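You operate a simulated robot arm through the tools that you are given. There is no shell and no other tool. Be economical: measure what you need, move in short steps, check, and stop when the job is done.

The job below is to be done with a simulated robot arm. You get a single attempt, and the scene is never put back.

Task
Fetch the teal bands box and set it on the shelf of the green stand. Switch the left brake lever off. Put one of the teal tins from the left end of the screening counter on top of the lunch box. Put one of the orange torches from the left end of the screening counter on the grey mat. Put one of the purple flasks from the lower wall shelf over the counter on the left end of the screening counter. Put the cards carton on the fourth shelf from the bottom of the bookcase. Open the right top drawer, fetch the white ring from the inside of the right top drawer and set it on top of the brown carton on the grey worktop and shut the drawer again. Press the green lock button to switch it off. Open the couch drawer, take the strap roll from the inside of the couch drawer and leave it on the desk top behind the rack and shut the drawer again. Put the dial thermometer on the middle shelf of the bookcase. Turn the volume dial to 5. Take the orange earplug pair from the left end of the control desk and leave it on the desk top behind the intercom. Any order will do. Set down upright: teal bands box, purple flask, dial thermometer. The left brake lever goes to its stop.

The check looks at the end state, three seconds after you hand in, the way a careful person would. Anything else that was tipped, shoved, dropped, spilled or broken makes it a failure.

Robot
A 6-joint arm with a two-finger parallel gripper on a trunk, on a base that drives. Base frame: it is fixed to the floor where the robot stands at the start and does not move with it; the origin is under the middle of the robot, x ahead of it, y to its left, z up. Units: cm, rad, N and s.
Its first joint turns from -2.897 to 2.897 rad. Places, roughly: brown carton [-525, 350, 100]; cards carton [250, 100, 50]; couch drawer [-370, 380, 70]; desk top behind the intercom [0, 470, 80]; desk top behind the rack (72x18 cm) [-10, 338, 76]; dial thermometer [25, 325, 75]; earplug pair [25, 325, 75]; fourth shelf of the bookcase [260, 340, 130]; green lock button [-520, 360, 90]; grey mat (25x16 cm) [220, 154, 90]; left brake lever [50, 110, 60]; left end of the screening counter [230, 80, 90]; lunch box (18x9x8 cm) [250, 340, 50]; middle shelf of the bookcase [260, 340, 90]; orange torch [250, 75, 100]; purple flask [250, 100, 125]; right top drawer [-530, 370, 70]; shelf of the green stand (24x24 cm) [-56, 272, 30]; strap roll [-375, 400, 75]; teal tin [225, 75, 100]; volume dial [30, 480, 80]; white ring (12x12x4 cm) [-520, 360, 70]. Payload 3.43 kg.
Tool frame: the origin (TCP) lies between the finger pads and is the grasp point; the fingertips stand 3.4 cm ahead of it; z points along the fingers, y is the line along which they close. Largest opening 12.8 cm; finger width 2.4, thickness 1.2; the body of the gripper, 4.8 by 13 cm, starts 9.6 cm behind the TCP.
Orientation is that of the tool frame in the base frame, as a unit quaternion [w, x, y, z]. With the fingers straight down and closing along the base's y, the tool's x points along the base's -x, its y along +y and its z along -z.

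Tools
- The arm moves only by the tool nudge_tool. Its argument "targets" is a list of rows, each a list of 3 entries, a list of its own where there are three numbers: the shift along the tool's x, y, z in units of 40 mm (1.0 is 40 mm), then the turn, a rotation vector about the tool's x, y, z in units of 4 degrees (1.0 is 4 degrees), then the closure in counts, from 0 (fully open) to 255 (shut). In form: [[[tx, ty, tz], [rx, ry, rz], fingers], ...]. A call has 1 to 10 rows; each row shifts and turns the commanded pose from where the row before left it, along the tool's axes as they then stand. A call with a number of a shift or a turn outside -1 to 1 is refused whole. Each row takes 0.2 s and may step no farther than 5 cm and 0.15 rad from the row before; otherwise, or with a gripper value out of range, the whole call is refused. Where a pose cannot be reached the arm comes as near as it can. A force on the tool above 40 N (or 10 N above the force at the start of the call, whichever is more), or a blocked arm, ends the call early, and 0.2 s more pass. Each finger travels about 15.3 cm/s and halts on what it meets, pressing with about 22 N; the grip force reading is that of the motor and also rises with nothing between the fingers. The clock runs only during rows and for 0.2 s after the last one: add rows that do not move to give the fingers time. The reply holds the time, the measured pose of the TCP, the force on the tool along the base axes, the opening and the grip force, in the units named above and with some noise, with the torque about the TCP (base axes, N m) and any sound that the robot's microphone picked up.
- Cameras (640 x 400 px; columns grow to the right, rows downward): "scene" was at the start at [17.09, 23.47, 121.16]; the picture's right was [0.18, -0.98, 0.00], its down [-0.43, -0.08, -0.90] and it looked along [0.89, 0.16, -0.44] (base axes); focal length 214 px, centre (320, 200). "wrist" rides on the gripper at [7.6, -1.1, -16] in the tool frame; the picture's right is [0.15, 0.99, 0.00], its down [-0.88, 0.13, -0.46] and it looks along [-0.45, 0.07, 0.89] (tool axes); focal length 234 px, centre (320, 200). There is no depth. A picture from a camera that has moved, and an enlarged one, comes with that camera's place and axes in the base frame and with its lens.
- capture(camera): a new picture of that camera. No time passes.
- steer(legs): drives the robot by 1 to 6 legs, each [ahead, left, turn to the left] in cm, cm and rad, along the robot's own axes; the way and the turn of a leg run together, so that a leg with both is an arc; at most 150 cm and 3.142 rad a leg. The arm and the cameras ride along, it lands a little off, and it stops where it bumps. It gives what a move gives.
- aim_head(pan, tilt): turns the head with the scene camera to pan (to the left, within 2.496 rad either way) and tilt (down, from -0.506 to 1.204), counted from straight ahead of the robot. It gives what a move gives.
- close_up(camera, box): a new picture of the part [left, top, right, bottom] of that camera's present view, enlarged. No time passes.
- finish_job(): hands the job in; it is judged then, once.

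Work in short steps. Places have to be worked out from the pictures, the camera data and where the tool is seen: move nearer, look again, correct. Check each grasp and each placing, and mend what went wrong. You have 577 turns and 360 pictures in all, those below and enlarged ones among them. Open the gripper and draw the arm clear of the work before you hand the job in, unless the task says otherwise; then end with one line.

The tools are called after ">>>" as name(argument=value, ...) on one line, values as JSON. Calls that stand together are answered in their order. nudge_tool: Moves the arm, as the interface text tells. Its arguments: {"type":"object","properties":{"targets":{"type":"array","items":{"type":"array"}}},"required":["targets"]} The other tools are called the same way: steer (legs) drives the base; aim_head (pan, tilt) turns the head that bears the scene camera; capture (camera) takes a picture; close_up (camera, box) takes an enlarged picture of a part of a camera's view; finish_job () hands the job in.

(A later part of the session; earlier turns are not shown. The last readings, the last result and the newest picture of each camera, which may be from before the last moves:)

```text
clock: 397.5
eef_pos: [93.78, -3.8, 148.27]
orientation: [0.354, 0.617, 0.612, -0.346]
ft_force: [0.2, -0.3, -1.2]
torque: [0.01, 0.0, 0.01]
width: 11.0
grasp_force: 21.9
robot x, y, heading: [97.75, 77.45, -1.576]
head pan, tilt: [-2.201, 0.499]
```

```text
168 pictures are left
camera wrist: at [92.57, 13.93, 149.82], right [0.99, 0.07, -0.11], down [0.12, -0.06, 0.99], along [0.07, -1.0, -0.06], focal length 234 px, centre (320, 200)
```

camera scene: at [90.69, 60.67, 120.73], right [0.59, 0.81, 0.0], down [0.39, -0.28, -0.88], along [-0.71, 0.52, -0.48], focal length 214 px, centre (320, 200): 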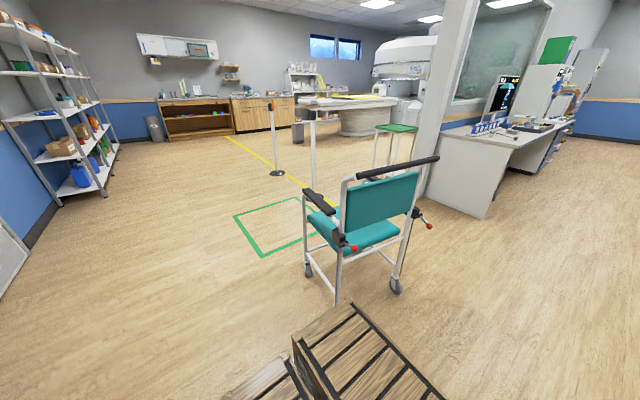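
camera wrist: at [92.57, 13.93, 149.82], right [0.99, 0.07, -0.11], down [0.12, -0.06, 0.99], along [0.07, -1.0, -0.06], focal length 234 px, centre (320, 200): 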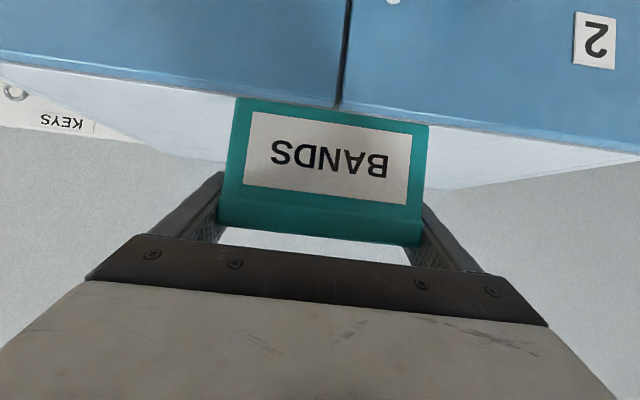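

The box is held. I go around the chair on the locker side, then turn to face +y near the green stand.

>>> steer(legs=[[24, 0, 0], [0, -140, 0], [0, 0, -3.142]])

>>> aim_head(pan=0.3, tilt=0.45)

>>> capture(camera="scene")

```text
refused: -3.142 is not a number from -3.14159 to 3.14159
```

```text
clock: 399.8
eef_pos: [93.83, -3.83, 148.29]
orientation: [0.355, 0.616, 0.612, -0.346]
ft_force: [0.7, 0.5, -1.1]
torque: [-0.02, 0.0, 0.04]
width: 11.0
grasp_force: 22.5
robot x, y, heading: [97.54, 77.41, -1.57]
head pan, tilt: [0.3, 0.45]
```

```text
167 pictures are left
camera scene: at [122.48, 60.59, 121.18], right [-0.96, -0.29, 0.0], down [-0.13, 0.42, -0.9], along [0.26, -0.86, -0.44], focal length 214 px, centre (320, 200)
```

scene: 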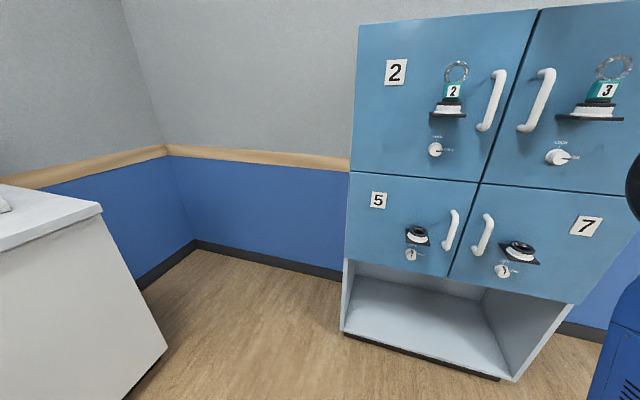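

>>> steer(legs=[[24, 0, 0], [0, -140, 0], [0, 0, -3.14]])

>>> capture(camera="scene")

```text
clock: 415.5
eef_pos: [-35.83, 134.81, 148.23]
orientation: [0.35, -0.604, 0.624, 0.35]
ft_force: [0.4, -0.1, -1.1]
torque: [0.0, -0.02, 0.0]
width: 10.98
grasp_force: 21.8
robot x, y, heading: [-41.67, 53.4, 1.549]
head pan, tilt: [0.3, 0.45]
```

```text
166 pictures are left
camera scene: at [-65.96, 70.93, 121.18], right [0.96, 0.27, 0.0], down [0.12, -0.42, -0.9], along [-0.25, 0.87, -0.44], focal length 214 px, centre (320, 200)
```

scene: 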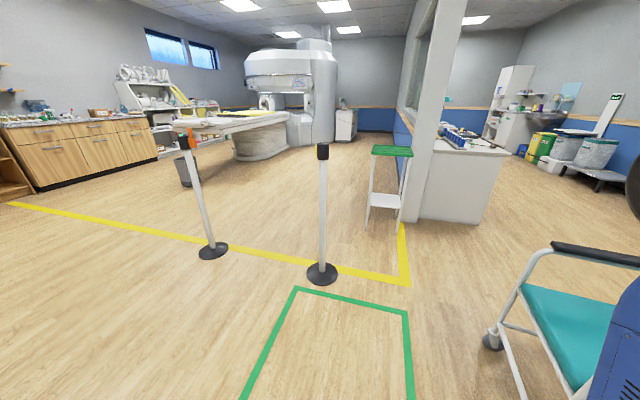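

The stand's front is at y≈257, x −71…−43 (centre −57,271). I drive up between chair and stanchion, then lower the box to shelf height in front of the stand.

>>> steer(legs=[[95, 4, 0.02]])

>>> nudge_tool(targets=[[[0.86, 0.142, 0.51], [0, 0, 0], 255], [[0.86, 0.142, 0.51], [0, 0, 0], 255], [[0.86, 0.142, 0.51], [0, 0, 0], 255], [[0.86, 0.142, 0.51], [0, 0, 0], 255], [[0.86, 0.142, 0.51], [0, 0, 0], 255], [[0.86, 0.142, 0.51], [0, 0, 0], 255], [[0.86, 0.142, 0.51], [0, 0, 0], 255], [[0.86, 0.142, 0.51], [0, 0, 0], 255], [[0.86, 0.142, 0.51], [0, 0, 0], 255], [[0.86, 0.142, 0.51], [0, 0, 0], 255]])

>>> nudge_tool(targets=[[[0.86, 0.142, 0.51], [0, 0, 0], 255], [[0.86, 0.142, 0.51], [0, 0, 0], 255], [[0.86, 0.142, 0.51], [0, 0, 0], 255], [[0.86, 0.142, 0.51], [0, 0, 0], 255], [[0.86, 0.142, 0.51], [0, 0, 0], 255], [[0.86, 0.142, 0.51], [0, 0, 0], 255], [[0.86, 0.142, 0.51], [0, 0, 0], 255], [[0.86, 0.142, 0.51], [0, 0, 0], 255], [[0.86, 0.142, 0.51], [0, 0, 0], 255], [[0.86, 0.142, 0.51], [0, 0, 0], 255]])

>>> capture(camera="scene")

>>> capture(camera="wrist")

```text
clock: 420.5
eef_pos: [-40.23, 230.39, 148.19]
orientation: [0.347, -0.611, 0.617, 0.354]
ft_force: [-0.2, 0.3, -1.0]
torque: [0.04, 0.01, -0.01]
width: 10.96
grasp_force: 22.1
robot x, y, heading: [-44.05, 149.12, 1.571]
head pan, tilt: [0.3, 0.45]
```

```text
clock: 422.7
eef_pos: [-46.23, 230.23, 108.19]
orientation: [0.347, -0.611, 0.618, 0.353]
ft_force: [0.4, 0.9, -1.4]
torque: [0.04, 0.01, -0.01]
width: 11.0
grasp_force: 22.2
robot x, y, heading: [-44.22, 148.9, 1.568]
head pan, tilt: [0.3, 0.45]
```

```text
clock: 424.9
eef_pos: [-52.69, 230.44, 68.39]
orientation: [0.347, -0.611, 0.617, 0.354]
ft_force: [0.3, -0.3, 0.0]
torque: [-0.01, 0.02, 0.01]
width: 10.98
grasp_force: 21.8
robot x, y, heading: [-44.62, 149.28, 1.566]
head pan, tilt: [0.3, 0.45]
```

```text
165 pictures are left
camera scene: at [-68.98, 165.78, 121.18], right [0.96, 0.29, 0.0], down [0.13, -0.42, -0.9], along [-0.26, 0.86, -0.44], focal length 214 px, centre (320, 200)
```

scene: 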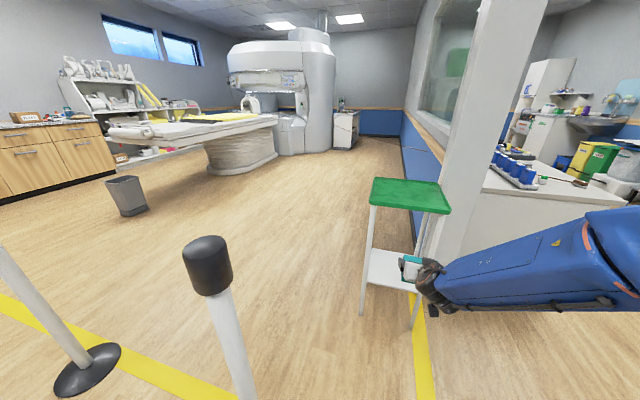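

```text
164 pictures are left
camera wrist: at [-51.7, 212.88, 70.01], right [-0.99, -0.07, -0.11], down [-0.12, 0.06, 0.99], along [-0.07, 1.0, -0.06], focal length 234 px, centre (320, 200)
```

wrist: 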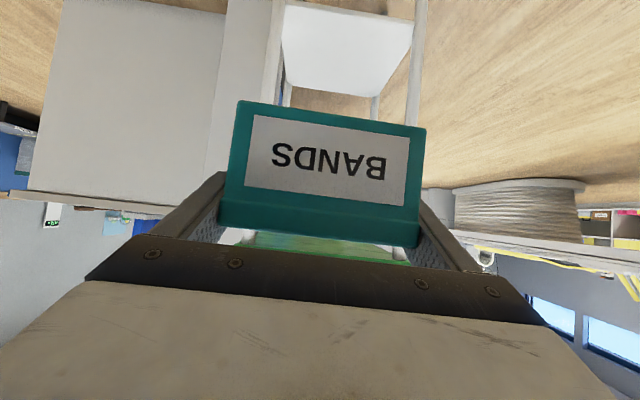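

Shelf: z≈30.5, y 256–284, x −70…−42. I lower to z≈42 and align x to −56.5, then drive the box in.

>>> nudge_tool(targets=[[[0.811, 0.136, 0.481], [0, 0, 0], 255], [[0.811, 0.136, 0.481], [0, 0, 0], 255], [[0.811, 0.136, 0.481], [0, 0, 0], 255], [[0.811, 0.136, 0.481], [0, 0, 0], 255], [[0.811, 0.136, 0.481], [0, 0, 0], 255], [[0.811, 0.136, 0.481], [0, 0, 0], 255], [[0.811, 0.136, 0.481], [0, 0, 0], 255]])

>>> steer(legs=[[26, 0, 0]])

>>> capture(camera="wrist")

>>> capture(camera="scene")

```text
clock: 426.5
eef_pos: [-58.54, 230.83, 49.55]
orientation: [0.355, -0.616, 0.616, 0.339]
ft_force: [0.6, -0.1, -0.7]
torque: [-0.01, -0.03, 0.04]
width: 10.98
grasp_force: 22.3
out of reach, approached as far as the arm can: row 2, 3, 4, 5, 6, 7
robot x, y, heading: [-44.07, 149.04, 1.568]
head pan, tilt: [0.3, 0.45]
```

```text
clock: 428.4
eef_pos: [-58.38, 256.82, 49.67]
orientation: [-0.352, 0.617, -0.616, -0.339]
ft_force: [0.3, 0.0, -1.5]
torque: [0.01, 0.03, -0.01]
width: 10.98
grasp_force: 22.5
robot x, y, heading: [-44.14, 175.54, 1.567]
head pan, tilt: [0.3, 0.45]
```

```text
163 pictures are left
camera wrist: at [-57.55, 239.39, 51.52], right [-0.99, -0.07, -0.14], down [-0.15, 0.07, 0.99], along [-0.06, 1.0, -0.08], focal length 234 px, centre (320, 200)
```

wrist: 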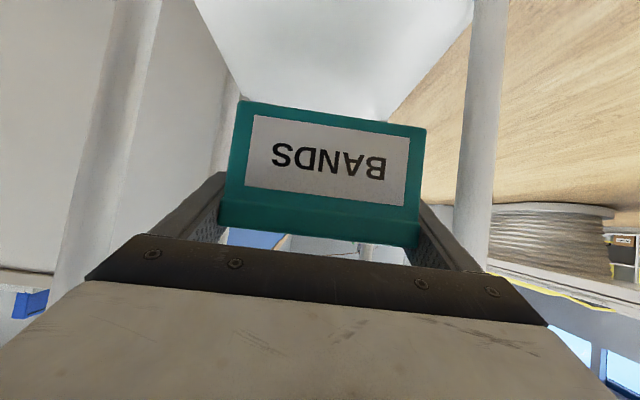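

```text
162 pictures are left
camera scene: at [-68.91, 191.89, 121.18], right [0.96, 0.29, 0.0], down [0.13, -0.42, -0.9], along [-0.26, 0.86, -0.44], focal length 214 px, centre (320, 200)
```

scene: 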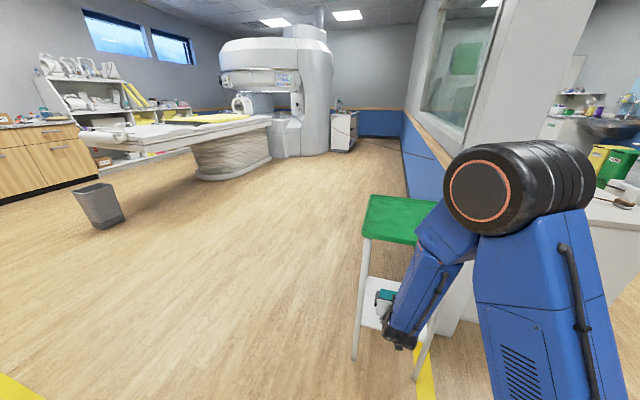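

The low pose is near the wrist's limit at this radius. I back the base 30 cm and extend the arm instead.

>>> steer(legs=[[-32, 0, 0]])

>>> nudge_tool(targets=[[[-0.4875, -0.039, 0.8], [0, 0, 0], 255], [[-0.4875, -0.039, 0.8], [0, 0, 0], 255], [[-0.4875, -0.039, 0.8], [0, 0, 0], 255], [[-0.4875, -0.039, 0.8], [0, 0, 0], 255], [[-0.4875, -0.039, 0.8], [0, 0, 0], 255], [[-0.4875, -0.039, 0.8], [0, 0, 0], 255], [[-0.4875, -0.039, 0.8], [0, 0, 0], 255]])

>>> nudge_tool(targets=[[[0.43, 0, 0.255], [0, 0, 0], 255], [[0.43, 0, 0.255], [0, 0, 0], 255], [[0.43, 0, 0.255], [0, 0, 0], 255], [[0.43, 0, 0.255], [0, 0, 0], 255]])

>>> capture(camera="wrist")

```text
clock: 430.5
eef_pos: [-58.48, 225.03, 49.69]
orientation: [-0.353, 0.617, -0.617, -0.339]
ft_force: [-0.4, -0.2, -1.9]
torque: [0.05, -0.02, 0.01]
width: 10.96
grasp_force: 21.7
robot x, y, heading: [-44.61, 143.1, 1.572]
head pan, tilt: [0.3, 0.45]
```

```text
clock: 432.1
eef_pos: [-57.02, 251.16, 49.63]
orientation: [-0.353, 0.617, -0.616, -0.339]
ft_force: [-0.5, 0.7, -2.1]
torque: [0.01, 0.03, -0.02]
width: 10.99
grasp_force: 22.2
robot x, y, heading: [-44.39, 143.16, 1.566]
head pan, tilt: [0.3, 0.45]
```

```text
clock: 433.1
eef_pos: [-56.86, 251.13, 41.76]
orientation: [-0.354, 0.617, -0.616, -0.339]
ft_force: [-0.8, 0.3, 0.2]
torque: [-0.03, 0.01, 0.01]
width: 10.98
grasp_force: 22.2
robot x, y, heading: [-44.39, 143.37, 1.568]
head pan, tilt: [0.3, 0.45]
```

```text
161 pictures are left
camera wrist: at [-56.04, 233.57, 43.54], right [-0.99, -0.07, -0.14], down [-0.15, 0.07, 0.99], along [-0.06, 1.0, -0.08], focal length 234 px, centre (320, 200)
```

wrist: 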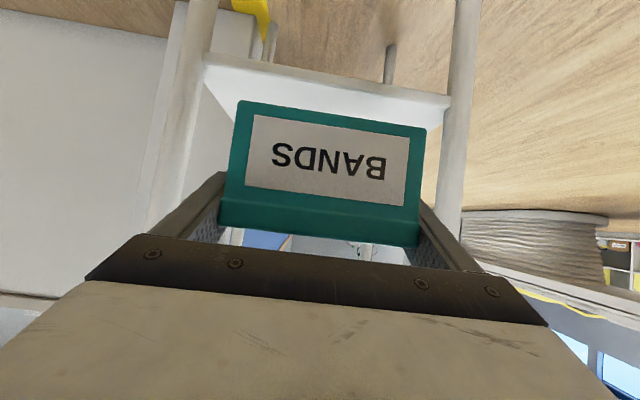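

Works. I drive ahead 17 cm so the box is over the shelf.

>>> steer(legs=[[17, 0, 0]])

>>> capture(camera="wrist")

>>> capture(camera="scene")

```text
clock: 434.6
eef_pos: [-56.7, 268.3, 41.72]
orientation: [-0.354, 0.616, -0.616, -0.339]
ft_force: [-0.1, -0.5, -1.2]
torque: [0.05, 0.01, 0.0]
width: 10.99
grasp_force: 21.6
robot x, y, heading: [-43.98, 160.57, 1.563]
head pan, tilt: [0.3, 0.45]
```

```text
160 pictures are left
camera wrist: at [-55.87, 250.83, 43.53], right [-0.99, -0.07, -0.14], down [-0.15, 0.07, 0.99], along [-0.06, 1.0, -0.08], focal length 234 px, centre (320, 200)
```

wrist: 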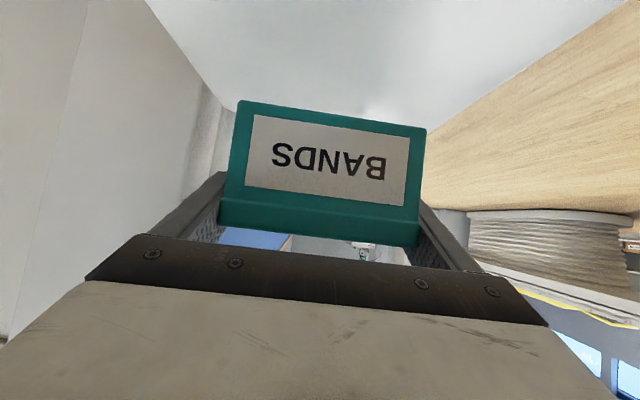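

```text
159 pictures are left
camera scene: at [-68.92, 177.27, 121.18], right [0.96, 0.29, 0.0], down [0.13, -0.42, -0.9], along [-0.26, 0.86, -0.44], focal length 214 px, centre (320, 200)
```

scene: 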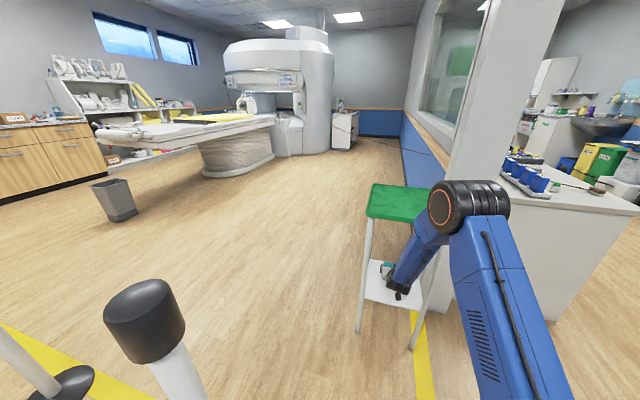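

I lower 4.5 cm, then feel for the shelf.

>>> nudge_tool(targets=[[[0.43, 0, 0.255], [0, 0, 0], 255], [[0.43, 0, 0.255], [0, 0, 0], 255], [[0.1, 0, 0.06], [0, 0, 0], 255]])

>>> nudge_tool(targets=[[[0.1, 0, 0.06], [0, 0, 0], 255], [[0.1, 0, 0.06], [0, 0, 0], 255]])

>>> nudge_tool(targets=[[[0.1, 0, 0.06], [0, 0, 0], 255], [[0.1, 0, 0.06], [0, 0, 0], 255]])

```text
clock: 435.4
eef_pos: [-56.63, 268.33, 37.16]
orientation: [0.354, -0.616, 0.616, 0.339]
ft_force: [-0.3, 0.6, -1.6]
torque: [0.03, -0.01, 0.0]
width: 10.99
grasp_force: 22.0
robot x, y, heading: [-44.29, 160.57, 1.567]
head pan, tilt: [0.3, 0.45]
```

```text
clock: 436.0
eef_pos: [-56.6, 268.36, 36.26]
orientation: [0.354, -0.616, 0.617, 0.339]
ft_force: [-0.1, 0.0, -0.8]
torque: [0.01, -0.01, -0.02]
width: 10.98
grasp_force: 21.8
robot x, y, heading: [-44.13, 160.28, 1.567]
head pan, tilt: [0.3, 0.45]
```

```text
clock: 436.6
eef_pos: [-56.52, 268.38, 35.28]
orientation: [-0.353, 0.617, -0.616, -0.339]
ft_force: [0.5, 1.0, -1.7]
torque: [0.0, 0.0, -0.01]
width: 10.98
grasp_force: 22.3
robot x, y, heading: [-44.5, 160.42, 1.564]
head pan, tilt: [0.3, 0.45]
```

>>> nudge_tool(targets=[[[0.1, 0, 0.06], [0, 0, 0], 255], [[0.1, 0, 0.06], [0, 0, 0], 255]])

>>> nudge_tool(targets=[[[0.1, 0, 0.06], [0, 0, 0], 255]])

>>> capture(camera="scene")

```text
clock: 437.2
eef_pos: [-56.57, 268.31, 34.4]
orientation: [-0.353, 0.617, -0.616, -0.339]
ft_force: [-0.7, -0.3, -1.2]
torque: [0.02, 0.02, 0.0]
width: 10.97
grasp_force: 21.5
robot x, y, heading: [-44.19, 160.68, 1.567]
head pan, tilt: [0.3, 0.45]
```

```text
clock: 437.6
eef_pos: [-56.54, 268.31, 33.85]
orientation: [-0.353, 0.617, -0.616, -0.339]
ft_force: [-0.5, 0.6, -1.1]
torque: [0.0, -0.02, 0.02]
width: 10.99
grasp_force: 22.3
robot x, y, heading: [-44.14, 160.83, 1.569]
head pan, tilt: [0.3, 0.45]
```

```text
158 pictures are left
camera scene: at [-68.92, 177.27, 121.18], right [0.96, 0.29, 0.0], down [0.13, -0.42, -0.9], along [-0.26, 0.86, -0.44], focal length 214 px, centre (320, 200)
```

scene: 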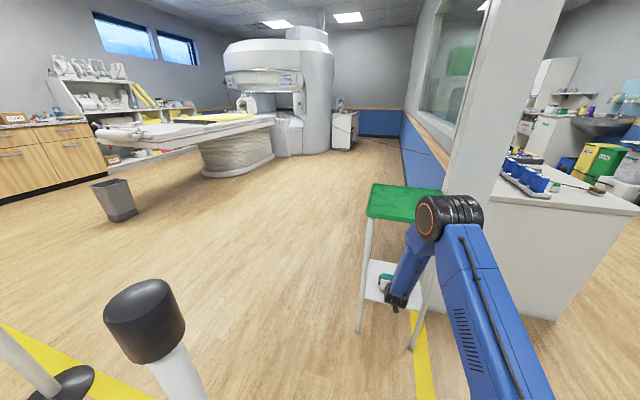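

>>> nudge_tool(targets=[[[0.1, 0, 0.06], [0, 0, 0], 255], [[0.1, 0, 0.06], [0, 0, 0], 255]])

>>> nudge_tool(targets=[[[0.1, 0, 0.06], [0, 0, 0], 255], [[0.1, 0, 0.06], [0, 0, 0], 255]])

>>> capture(camera="wrist")

```text
clock: 438.2
eef_pos: [-56.57, 268.5, 33.21]
orientation: [0.356, -0.616, 0.616, 0.338]
ft_force: [0.9, 0.2, 21.1]
torque: [-0.3, 0.5, -0.29]
width: 11.02
grasp_force: 21.9
robot x, y, heading: [-44.51, 160.57, 1.565]
head pan, tilt: [0.3, 0.45]
```

```text
clock: 438.9
eef_pos: [-56.6, 268.36, 32.46]
orientation: [-0.357, 0.616, -0.615, -0.339]
ft_force: [0.0, 1.2, 10.1]
torque: [-0.39, 0.39, -0.01]
width: 11.05
grasp_force: 22.0
robot x, y, heading: [-44.47, 160.41, 1.565]
head pan, tilt: [0.3, 0.45]
stopped in row 2: the force on the tool passed its limit at 41 N (the readings are from after the stop); the commanded pose is now the measured one
```

```text
157 pictures are left
camera wrist: at [-55.84, 250.9, 34.22], right [-0.99, -0.06, -0.15], down [-0.15, 0.07, 0.99], along [-0.05, 1.0, -0.08], focal length 234 px, centre (320, 200)
```

wrist: 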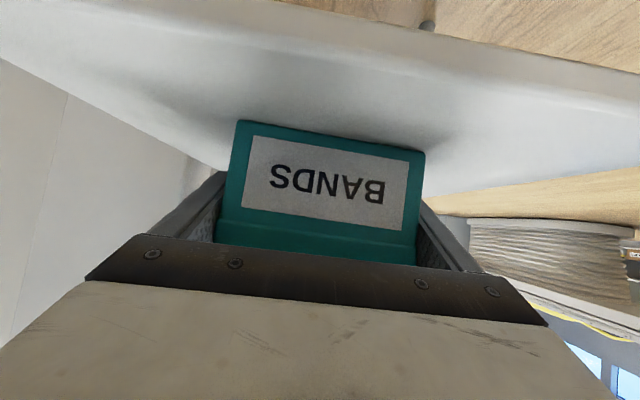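

Contact — the box stands on the shelf. I open and withdraw.

>>> nudge_tool(targets=[[[-0.05, 0, -0.03], [0, 0, 0], 255], [[0, 0, 0], [0, 0, 0], 60], [[0, 0, 0], [0, 0, 0], 0], [[0, 0, 0], [0, 0, 0], 0], [[0.1, 0, -0.5], [0, 0, 0], 0], [[0.2, 0, -0.8], [0, 0, 0], 0], [[0.2, 0, -0.8], [0, 0, 0], 0], [[0.2, 0, -0.8], [0, 0, 0], 0]])

>>> steer(legs=[[-18, 0, 0]])

>>> capture(camera="wrist")

>>> close_up(camera="scene", box=[330, 170, 470, 370])

```text
clock: 440.8
eef_pos: [-58.02, 258.61, 37.62]
orientation: [-0.361, 0.62, -0.615, -0.329]
ft_force: [0.2, -0.7, -0.8]
torque: [0.04, -0.02, 0.01]
width: 12.8
grasp_force: 0.0
out of reach, approached as far as the arm can: row 6, 7, 8
robot x, y, heading: [-44.36, 160.43, 1.566]
head pan, tilt: [0.3, 0.45]
```

```text
clock: 442.3
eef_pos: [-58.03, 240.3, 37.63]
orientation: [-0.36, 0.62, -0.615, -0.329]
ft_force: [-0.1, -0.3, 0.3]
torque: [0.0, -0.02, 0.0]
width: 12.8
grasp_force: 0.1
robot x, y, heading: [-44.15, 142.02, 1.568]
head pan, tilt: [0.3, 0.45]
```

```text
156 pictures are left
camera wrist: at [-57.44, 222.78, 39.59], right [-0.98, -0.06, -0.17], down [-0.17, 0.08, 0.98], along [-0.05, 1.0, -0.08], focal length 234 px, centre (320, 200)
```

wrist: 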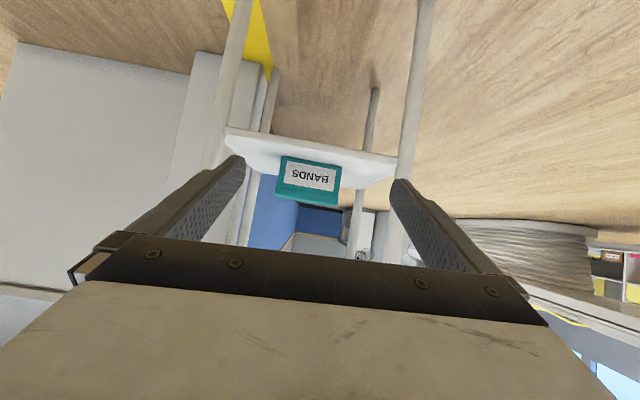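

```text
2.00 times, centred on (400, 270) of scene
camera zoom: at [-69.01, 159.0, 121.18], right [0.96, 0.29, 0.0], down [0.13, -0.42, -0.9], along [-0.26, 0.86, -0.44], focal length 429 px, centre (160, 60)
```

zoom: 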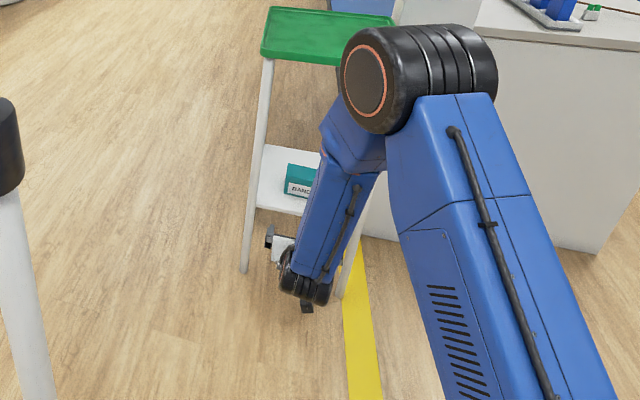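

The BANDS box stands on the stand's shelf. Now the chair: I raise the arm, back off and turn toward it to re-align its left side from the front.

>>> nudge_tool(targets=[[[-0.86, 0, -0.51], [0, 0, 0], 0], [[-0.86, 0, -0.51], [0, 0, 0], 0], [[-0.86, 0, -0.51], [0, 0, 0], 0], [[-0.86, 0, -0.51], [0, 0, 0], 0], [[-0.86, 0, -0.51], [0, 0, 0], 0], [[-0.86, 0, -0.51], [0, 0, 0], 0], [[-0.86, 0, -0.51], [0, 0, 0], 0], [[-0.86, 0, -0.51], [0, 0, 0], 0], [[-0.86, 0, -0.51], [0, 0, 0], 0], [[-0.86, 0, -0.51], [0, 0, 0], 0]])

>>> nudge_tool(targets=[[[-0.6, 0, -0.8], [0, 0, 0], 0], [[-0.6, 0, -0.8], [0, 0, 0], 0], [[-0.6, 0, -0.8], [0, 0, 0], 0], [[-0.6, 0, -0.8], [0, 0, 0], 0], [[-0.6, 0, -0.8], [0, 0, 0], 0], [[-0.6, 0, -0.8], [0, 0, 0], 0], [[-0.6, 0, -0.8], [0, 0, 0], 0], [[-0.6, 0, -0.8], [0, 0, 0], 0]])

>>> steer(legs=[[-45, 0, 0], [0, 45, 0], [0, 0, -1.57]])

>>> capture(camera="wrist")

>>> capture(camera="scene")

```text
clock: 444.5
eef_pos: [-59.83, 241.06, 77.4]
orientation: [-0.36, 0.62, -0.614, -0.329]
ft_force: [0.0, 0.1, -0.2]
torque: [0.0, -0.01, 0.03]
width: 12.79
grasp_force: 0.0
robot x, y, heading: [-44.27, 142.18, 1.564]
head pan, tilt: [0.3, 0.45]
```

```text
clock: 446.3
eef_pos: [-61.34, 229.25, 107.23]
orientation: [-0.361, 0.62, -0.614, -0.329]
ft_force: [0.0, 0.6, 0.0]
torque: [-0.01, -0.05, -0.03]
width: 12.77
grasp_force: 0.1
robot x, y, heading: [-44.61, 142.41, 1.568]
head pan, tilt: [0.3, 0.45]
```

```text
clock: 455.1
eef_pos: [-1.86, 113.4, 107.23]
orientation: [0.487, 0.001, 0.873, -0.025]
ft_force: [0.3, 0.2, 0.1]
torque: [0.01, -0.01, -0.04]
width: 12.78
grasp_force: 0.0
robot x, y, heading: [-88.74, 97.48, -0.019]
head pan, tilt: [0.3, 0.45]
```

```text
154 pictures are left
camera wrist: at [-19.59, 112.91, 109.22], right [-0.05, 0.98, -0.17], down [0.08, 0.17, 0.98], along [1.0, 0.04, -0.08], focal length 234 px, centre (320, 200)
```

wrist: 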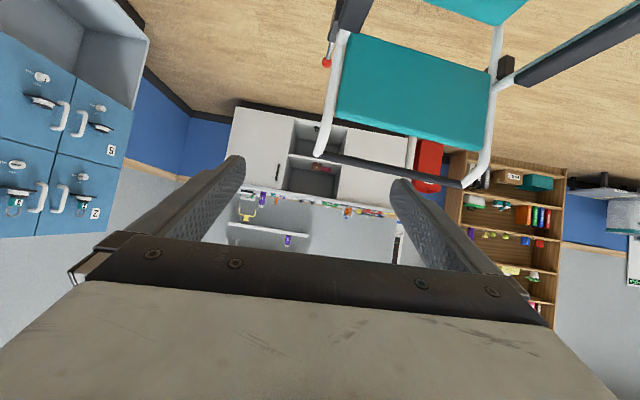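

```text
153 pictures are left
camera scene: at [-71.95, 121.76, 121.18], right [0.28, -0.96, 0.0], down [-0.42, -0.12, -0.9], along [0.86, 0.25, -0.44], focal length 214 px, centre (320, 200)
```

scene: 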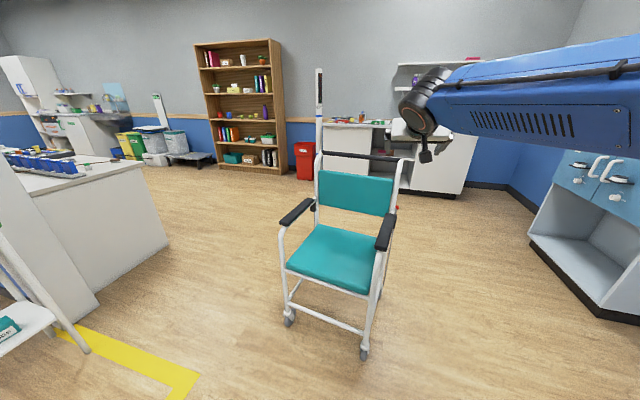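

Chair's front line is turned ≈8°; its left front post stands near (0.5,119.4). I lower the open gripper in front of that post.

>>> nudge_tool(targets=[[[0.9375, 0.139, 0.239], [0, 0, 0], 60], [[0.9375, 0.139, 0.239], [0, 0, 0], 60], [[0.9375, 0.139, 0.239], [0, 0, 0], 60], [[0.9375, 0.139, 0.239], [0, 0, 0], 60], [[0.9375, 0.139, 0.239], [0, 0, 0], 60], [[0.9375, 0.139, 0.239], [0, 0, 0], 60], [[0.9375, 0.139, 0.239], [0, 0, 0], 60], [[0.9375, 0.139, 0.239], [0, 0, 0], 60], [[0.9375, 0.139, 0.239], [0, 0, 0], 60], [[0.9375, 0.139, 0.239], [0, 0, 0], 60]])

>>> nudge_tool(targets=[[[0.9375, 0.139, 0.239], [0, 0, 0], 60], [[0.9375, 0.139, 0.239], [0, 0, 0], 60], [[0.9375, 0.139, 0.239], [0, 0, 0], 60]])

>>> capture(camera="wrist")

>>> capture(camera="scene")

```text
clock: 457.3
eef_pos: [-13.31, 117.62, 70.08]
orientation: [0.488, 0.002, 0.873, -0.025]
ft_force: [-0.7, 0.3, 0.4]
torque: [-0.02, 0.01, 0.05]
width: 9.81
grasp_force: 0.2
robot x, y, heading: [-89.14, 96.97, -0.018]
head pan, tilt: [0.3, 0.45]
```

```text
clock: 458.1
eef_pos: [-16.66, 118.97, 59.03]
orientation: [0.488, 0.002, 0.873, -0.024]
ft_force: [0.9, -0.5, 0.5]
torque: [0.02, 0.02, 0.02]
width: 9.77
grasp_force: 0.0
robot x, y, heading: [-88.95, 97.15, -0.014]
head pan, tilt: [0.3, 0.45]
```

```text
152 pictures are left
camera wrist: at [-34.36, 118.45, 60.94], right [-0.05, 0.98, -0.17], down [0.08, 0.17, 0.98], along [1.0, 0.04, -0.08], focal length 234 px, centre (320, 200)
```

wrist: 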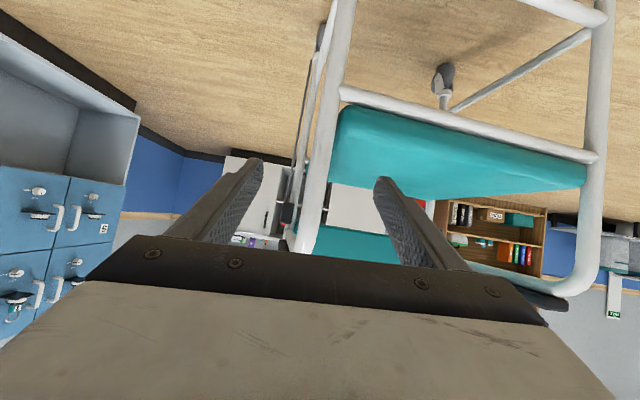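

```text
151 pictures are left
camera scene: at [-71.95, 121.74, 121.18], right [0.28, -0.96, 0.0], down [-0.42, -0.12, -0.9], along [0.86, 0.25, -0.44], focal length 214 px, centre (320, 200)
```

scene: 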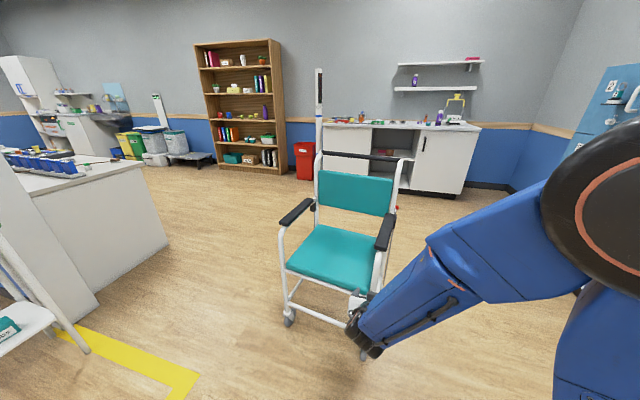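

The post is centred between the fingers. I advance 15 cm and grip it.

>>> nudge_tool(targets=[[[-0.49, 0, 0.797], [0, 0, 0], 60], [[-0.49, 0, 0.797], [0, 0, 0], 60], [[-0.49, 0, 0.797], [0, 0, 0], 60], [[-0.49, 0, 0.797], [0, 0, 0], 60], [[0, 0, 0], [0, 0, 0], 255], [[0, 0, 0], [0, 0, 0], 255], [[0, 0, 0], [0, 0, 0], 255]])

>>> capture(camera="wrist")

```text
clock: 459.7
eef_pos: [-1.86, 118.67, 58.84]
orientation: [0.488, 0.001, 0.873, -0.025]
ft_force: [-4.0, -8.6, 0.5]
torque: [0.84, -0.33, -0.04]
width: 2.74
grasp_force: 21.8
robot x, y, heading: [-88.69, 97.02, -0.018]
head pan, tilt: [0.3, 0.45]
```

```text
150 pictures are left
camera wrist: at [-19.48, 118.02, 60.83], right [-0.05, 0.98, -0.17], down [0.08, 0.17, 0.98], along [1.0, 0.04, -0.08], focal length 234 px, centre (320, 200)
```

wrist: 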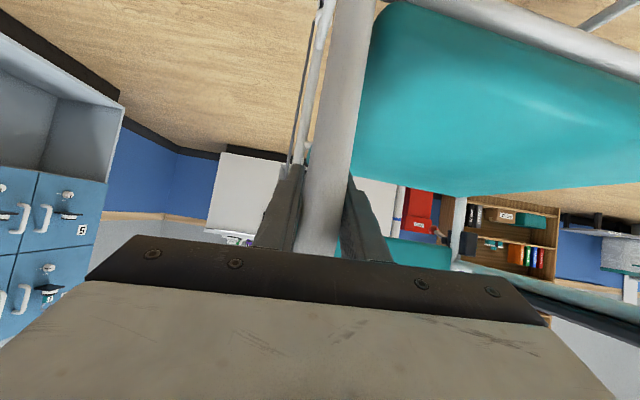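

>>> nudge_tool(targets=[[[-0.143, -0.312, 0.2565], [0, 0, 0], 255], [[-0.143, -0.312, 0.2565], [0, 0, 0], 255], [[-0.143, -0.312, 0.2565], [0, 0, 0], 255], [[-0.143, -0.312, 0.2565], [0, 0, 0], 255], [[-0.143, -0.312, 0.2565], [0, 0, 0], 255]])

>>> capture(camera="scene")

```text
clock: 460.9
eef_pos: [4.11, 112.27, 58.93]
orientation: [0.488, 0.002, 0.873, -0.026]
ft_force: [-7.7, -9.9, -7.3]
torque: [0.79, -0.73, 0.16]
width: 2.7
grasp_force: 22.3
robot x, y, heading: [-89.58, 97.52, -0.013]
head pan, tilt: [0.3, 0.45]
```

```text
149 pictures are left
camera scene: at [-71.93, 121.75, 121.18], right [0.28, -0.96, 0.0], down [-0.42, -0.12, -0.9], along [0.86, 0.25, -0.44], focal length 214 px, centre (320, 200)
```

scene: 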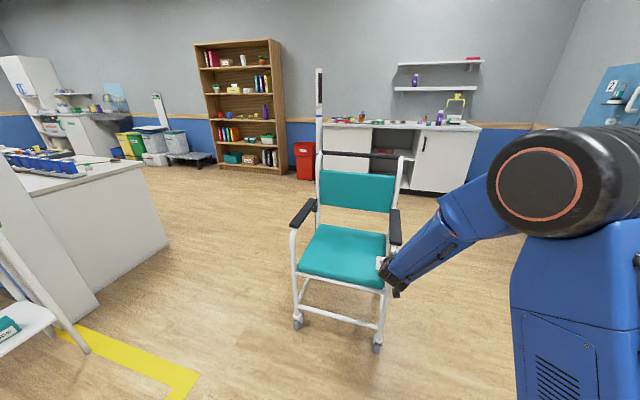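

The chair is aligned again (within ~2–3 cm of its place). I release and withdraw.

>>> nudge_tool(targets=[[[0, 0, 0], [0, 0, 0], 120], [[0, 0, 0], [0, 0, 0], 60], [[0, 0, 0], [0, 0, 0], 60], [[0.49, 0, -0.797], [0, 0, 0], 60], [[0.49, 0, -0.797], [0, 0, 0], 60], [[0.49, 0, -0.797], [0, 0, 0], 60], [[0.49, 0, -0.797], [0, 0, 0], 60], [[0.49, 0, -0.797], [0, 0, 0], 60]])

>>> capture(camera="scene")

```text
clock: 462.7
eef_pos: [-13.0, 114.31, 59.86]
orientation: [0.487, 0.001, 0.873, -0.025]
ft_force: [0.3, -0.3, 0.7]
torque: [0.02, 0.01, -0.01]
width: 9.8
grasp_force: 0.0
out of reach, approached as far as the arm can: row 8
robot x, y, heading: [-89.07, 97.43, -0.014]
head pan, tilt: [0.3, 0.45]
```

```text
148 pictures are left
camera scene: at [-71.93, 121.76, 121.18], right [0.28, -0.96, 0.0], down [-0.42, -0.12, -0.9], along [0.86, 0.25, -0.44], focal length 214 px, centre (320, 200)
```

scene: 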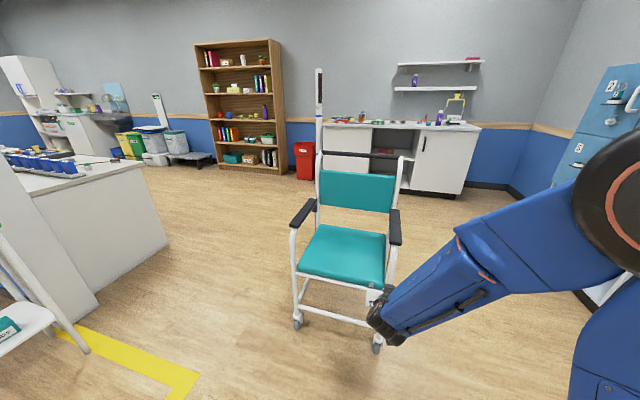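

Now I raise the arm, turn to face −x and drive toward the treatment room.

>>> nudge_tool(targets=[[[-0.85, -0.04, -0.52], [0, 0, 0], 60], [[-0.85, -0.04, -0.52], [0, 0, 0], 60], [[-0.85, -0.04, -0.52], [0, 0, 0], 60], [[-0.85, -0.04, -0.52], [0, 0, 0], 60], [[-0.85, -0.04, -0.52], [0, 0, 0], 60], [[-0.85, -0.04, -0.52], [0, 0, 0], 60], [[-0.85, -0.04, -0.52], [0, 0, 0], 60], [[-0.85, -0.04, -0.52], [0, 0, 0], 60], [[-0.85, -0.04, -0.52], [0, 0, 0], 60], [[-0.85, -0.04, -0.52], [0, 0, 0], 60]])

>>> steer(legs=[[-8, 0, 0], [0, 0, -3.12], [110, 0, 0], [75, 0, 0]])

>>> aim_head(pan=-0.3, tilt=0.35)

>>> capture(camera="scene")

```text
clock: 464.9
eef_pos: [-12.84, 114.22, 99.75]
orientation: [0.487, 0.002, 0.873, -0.026]
ft_force: [-1.2, 0.9, -0.3]
torque: [-0.01, -0.02, -0.02]
width: 9.79
grasp_force: 0.1
robot x, y, heading: [-88.96, 97.55, -0.02]
head pan, tilt: [0.3, 0.45]
```

```text
clock: 482.2
eef_pos: [-358.91, 80.26, 99.59]
orientation: [-0.021, 0.873, 0.006, -0.488]
ft_force: [0.1, -0.1, -0.1]
torque: [-0.02, 0.02, 0.0]
width: 9.81
grasp_force: 0.1
robot x, y, heading: [-282.85, 98.05, 3.14]
head pan, tilt: [0.3, 0.45]
```

```text
clock: 483.2
eef_pos: [-359.07, 80.21, 99.62]
orientation: [-0.022, 0.873, 0.005, -0.487]
ft_force: [0.0, -0.2, -0.4]
torque: [-0.02, 0.0, -0.03]
width: 9.77
grasp_force: 0.1
robot x, y, heading: [-283.14, 97.69, 3.143]
head pan, tilt: [-0.3, 0.351]
```

```text
147 pictures are left
camera scene: at [-299.83, 78.71, 122.1], right [0.3, 0.96, 0.0], down [0.33, -0.1, -0.94], along [-0.9, 0.28, -0.34], focal length 214 px, centre (320, 200)
```

scene: 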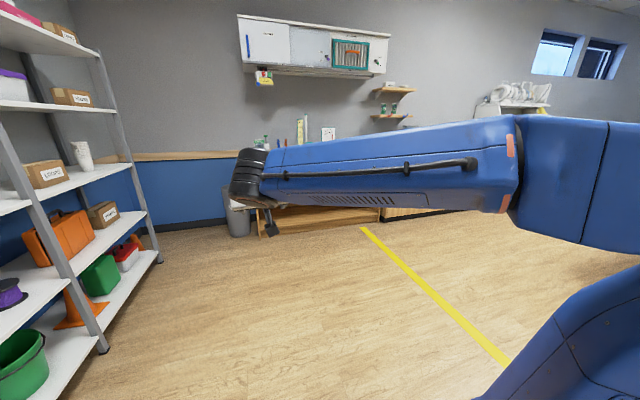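

>>> steer(legs=[[0, 0, -1.57]])

>>> aim_head(pan=0.75, tilt=0.35)

>>> capture(camera="scene")

```text
clock: 487.4
eef_pos: [-301.87, 173.87, 99.58]
orientation: [-0.358, 0.624, -0.61, -0.332]
ft_force: [-0.9, -1.5, -0.1]
torque: [0.03, 0.0, 0.01]
width: 9.78
grasp_force: 0.0
robot x, y, heading: [-283.04, 98.26, 1.582]
head pan, tilt: [-0.3, 0.351]
```

```text
clock: 488.7
eef_pos: [-301.92, 173.92, 99.49]
orientation: [-0.358, 0.624, -0.61, -0.332]
ft_force: [0.9, -0.6, 0.9]
torque: [0.0, 0.01, 0.0]
width: 9.8
grasp_force: 0.1
robot x, y, heading: [-283.17, 98.46, 1.581]
head pan, tilt: [0.75, 0.351]
```

```text
146 pictures are left
camera scene: at [-311.42, 112.45, 122.1], right [0.72, 0.69, 0.0], down [0.24, -0.25, -0.94], along [-0.65, 0.68, -0.34], focal length 214 px, centre (320, 200)
```

scene: 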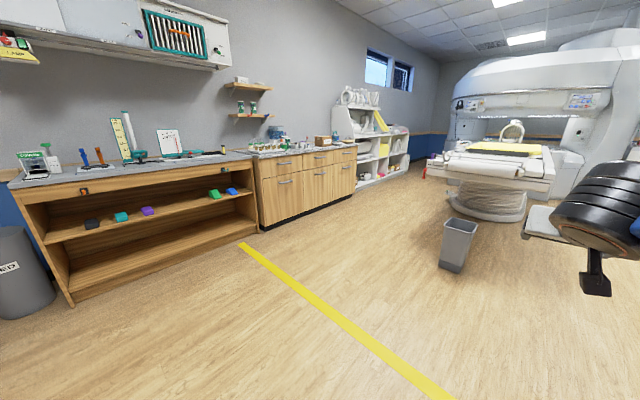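

>>> close_up(camera="scene", box=[230, 100, 420, 230])

>>> close_up(camera="scene", box=[410, 90, 600, 270])

```text
3.08 times, centred on (325, 165) of scene
camera zoom: at [-311.42, 112.45, 122.1], right [0.72, 0.69, 0.0], down [0.24, -0.25, -0.94], along [-0.65, 0.68, -0.34], focal length 660 px, centre (305, 308)
```

zoom: 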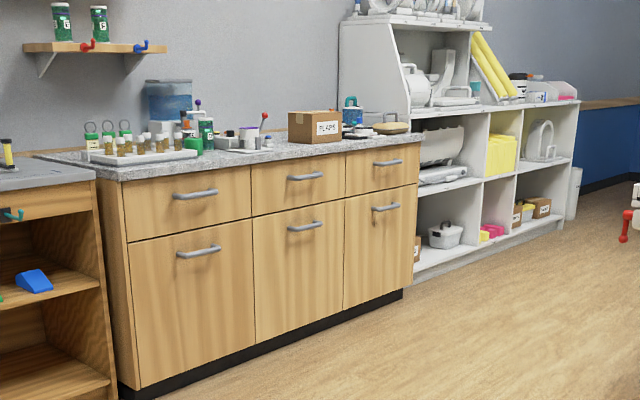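

```text
2.22 times, centred on (505, 180) of scene
camera zoom: at [-311.42, 112.45, 122.1], right [0.72, 0.69, 0.0], down [0.24, -0.25, -0.94], along [-0.65, 0.68, -0.34], focal length 477 px, centre (-91, 244)
```

zoom: 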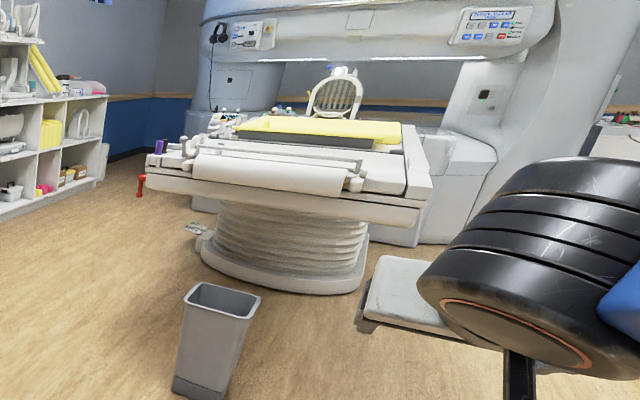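

I can see the wooden cabinet (right top drawer ≈ y 338–392, front x≈−500, worktop z≈88) and the couch. I drive around to face the cabinet.

>>> steer(legs=[[0, 132, 0], [140, 0, 0], [90, 0, 0]])

>>> capture(camera="scene")

```text
clock: 506.4
eef_pos: [-437.82, 403.51, 99.59]
orientation: [-0.358, 0.624, -0.61, -0.332]
ft_force: [0.0, 0.6, -0.1]
torque: [-0.04, 0.0, 0.02]
width: 9.77
grasp_force: 0.1
robot x, y, heading: [-418.64, 327.8, 1.587]
head pan, tilt: [0.75, 0.351]
```

```text
143 pictures are left
camera scene: at [-447.28, 342.05, 122.1], right [0.72, 0.69, 0.0], down [0.24, -0.25, -0.94], along [-0.65, 0.68, -0.34], focal length 214 px, centre (320, 200)
```

scene: 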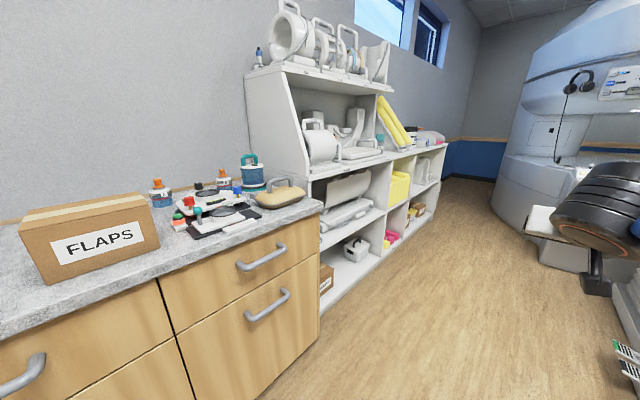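

>>> close_up(camera="scene", box=[140, 150, 320, 262])

>>> close_up(camera="scene", box=[520, 180, 640, 400])

```text
3.56 times, centred on (230, 206) of scene
camera zoom: at [-447.28, 342.05, 122.1], right [0.72, 0.69, 0.0], down [0.24, -0.25, -0.94], along [-0.65, 0.68, -0.34], focal length 763 px, centre (640, 179)
```

zoom: 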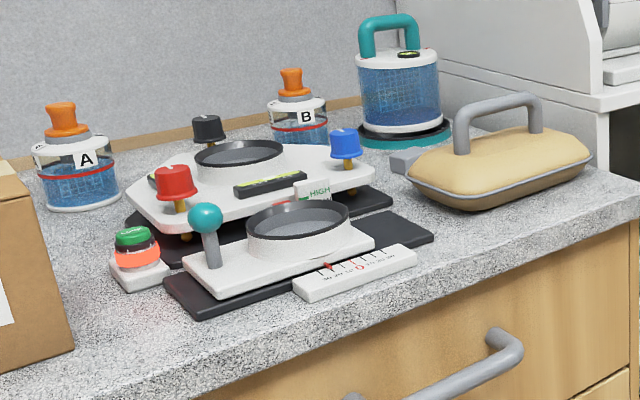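

```text
1.82 times, centred on (580, 290) of scene
camera zoom: at [-447.28, 342.05, 122.1], right [0.72, 0.69, 0.0], down [0.24, -0.25, -0.94], along [-0.65, 0.68, -0.34], focal length 390 px, centre (-153, 36)
```

zoom: 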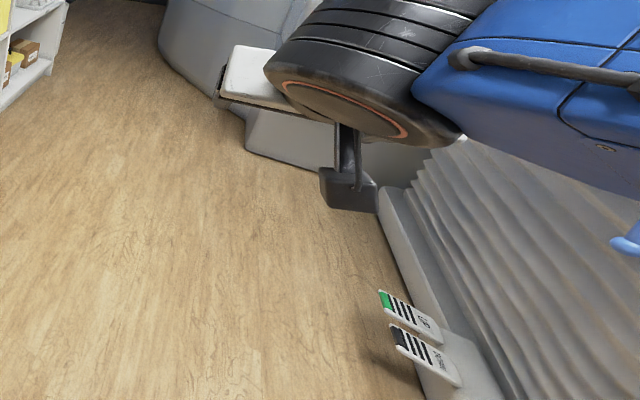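

The green LOCK button (lit) is at about (−522,355,94); FLAPS carton top z≈101.5, y 326–348, x from −517 back. I turn to face the cabinet and come nearer.

>>> steer(legs=[[0, 0, 1.555], [0, -25, 0]])

>>> capture(camera="wrist")

>>> capture(camera="scene")

```text
clock: 512.0
eef_pos: [-494.8, 334.84, 99.62]
orientation: [-0.021, 0.873, 0.006, -0.487]
ft_force: [-0.1, -0.6, 0.6]
torque: [-0.01, 0.0, 0.01]
width: 9.79
grasp_force: 0.1
robot x, y, heading: [-418.73, 353.01, -3.137]
head pan, tilt: [0.75, 0.351]
```

```text
140 pictures are left
camera wrist: at [-477.25, 335.77, 101.57], right [0.07, -0.98, -0.17], down [-0.07, -0.17, 0.98], along [-0.99, -0.05, -0.08], focal length 234 px, centre (320, 200)
```

wrist: 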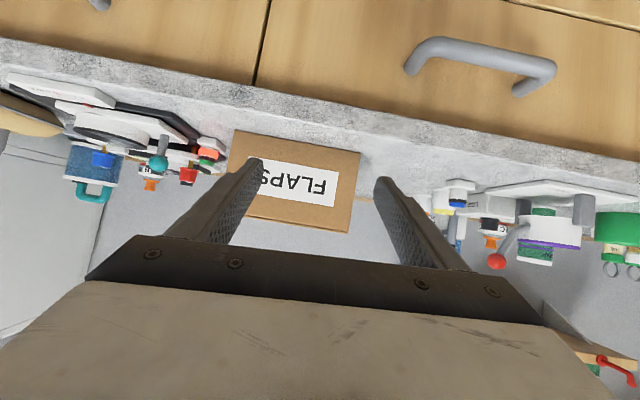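

```text
139 pictures are left
camera scene: at [-433.59, 324.45, 122.1], right [-0.68, 0.73, 0.0], down [0.25, 0.23, -0.94], along [-0.69, -0.64, -0.34], focal length 214 px, centre (320, 200)
```

scene: 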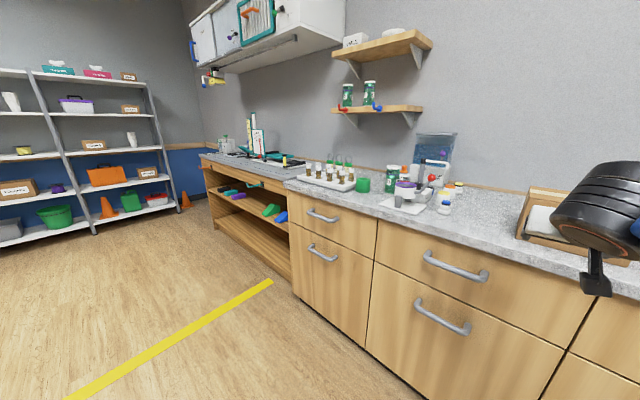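

>>> nudge_tool(targets=[[[0, -1, 0], [0, 0, 0], 255], [[0, -1, 0], [0, 0, 0], 255], [[0, -1, 0], [0, 0, 0], 255], [[0, -1, 0], [0, 0, 0], 255], [[0, -1, 0], [0, 0, 0], 255]])

>>> capture(camera="wrist")

>>> close_up(camera="wrist", box=[240, 90, 440, 210])

```text
clock: 513.2
eef_pos: [-494.59, 354.75, 100.36]
orientation: [-0.02, 0.872, 0.006, -0.489]
ft_force: [0.0, -0.5, 0.0]
torque: [-0.02, 0.02, -0.03]
width: 0.0
grasp_force: 21.8
robot x, y, heading: [-418.83, 352.87, -3.139]
head pan, tilt: [0.75, 0.351]
```

```text
138 pictures are left
camera wrist: at [-477.05, 355.74, 102.39], right [0.07, -0.98, -0.17], down [-0.07, -0.17, 0.98], along [-0.99, -0.05, -0.08], focal length 234 px, centre (320, 200)
```

wrist: 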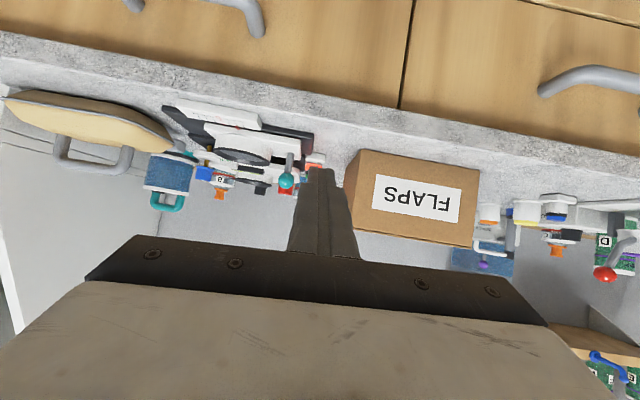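

```text
3.20 times, centred on (340, 150) of wrist
camera zoom: at [-477.05, 355.74, 102.39], right [0.07, -0.98, -0.17], down [-0.07, -0.17, 0.98], along [-0.99, -0.05, -0.08], focal length 749 px, centre (256, 360)
```

zoom: 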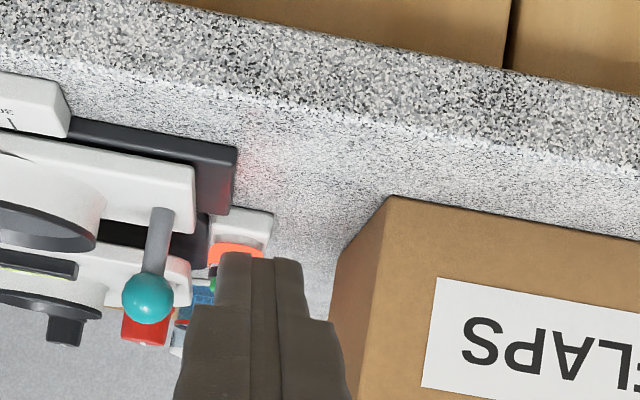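

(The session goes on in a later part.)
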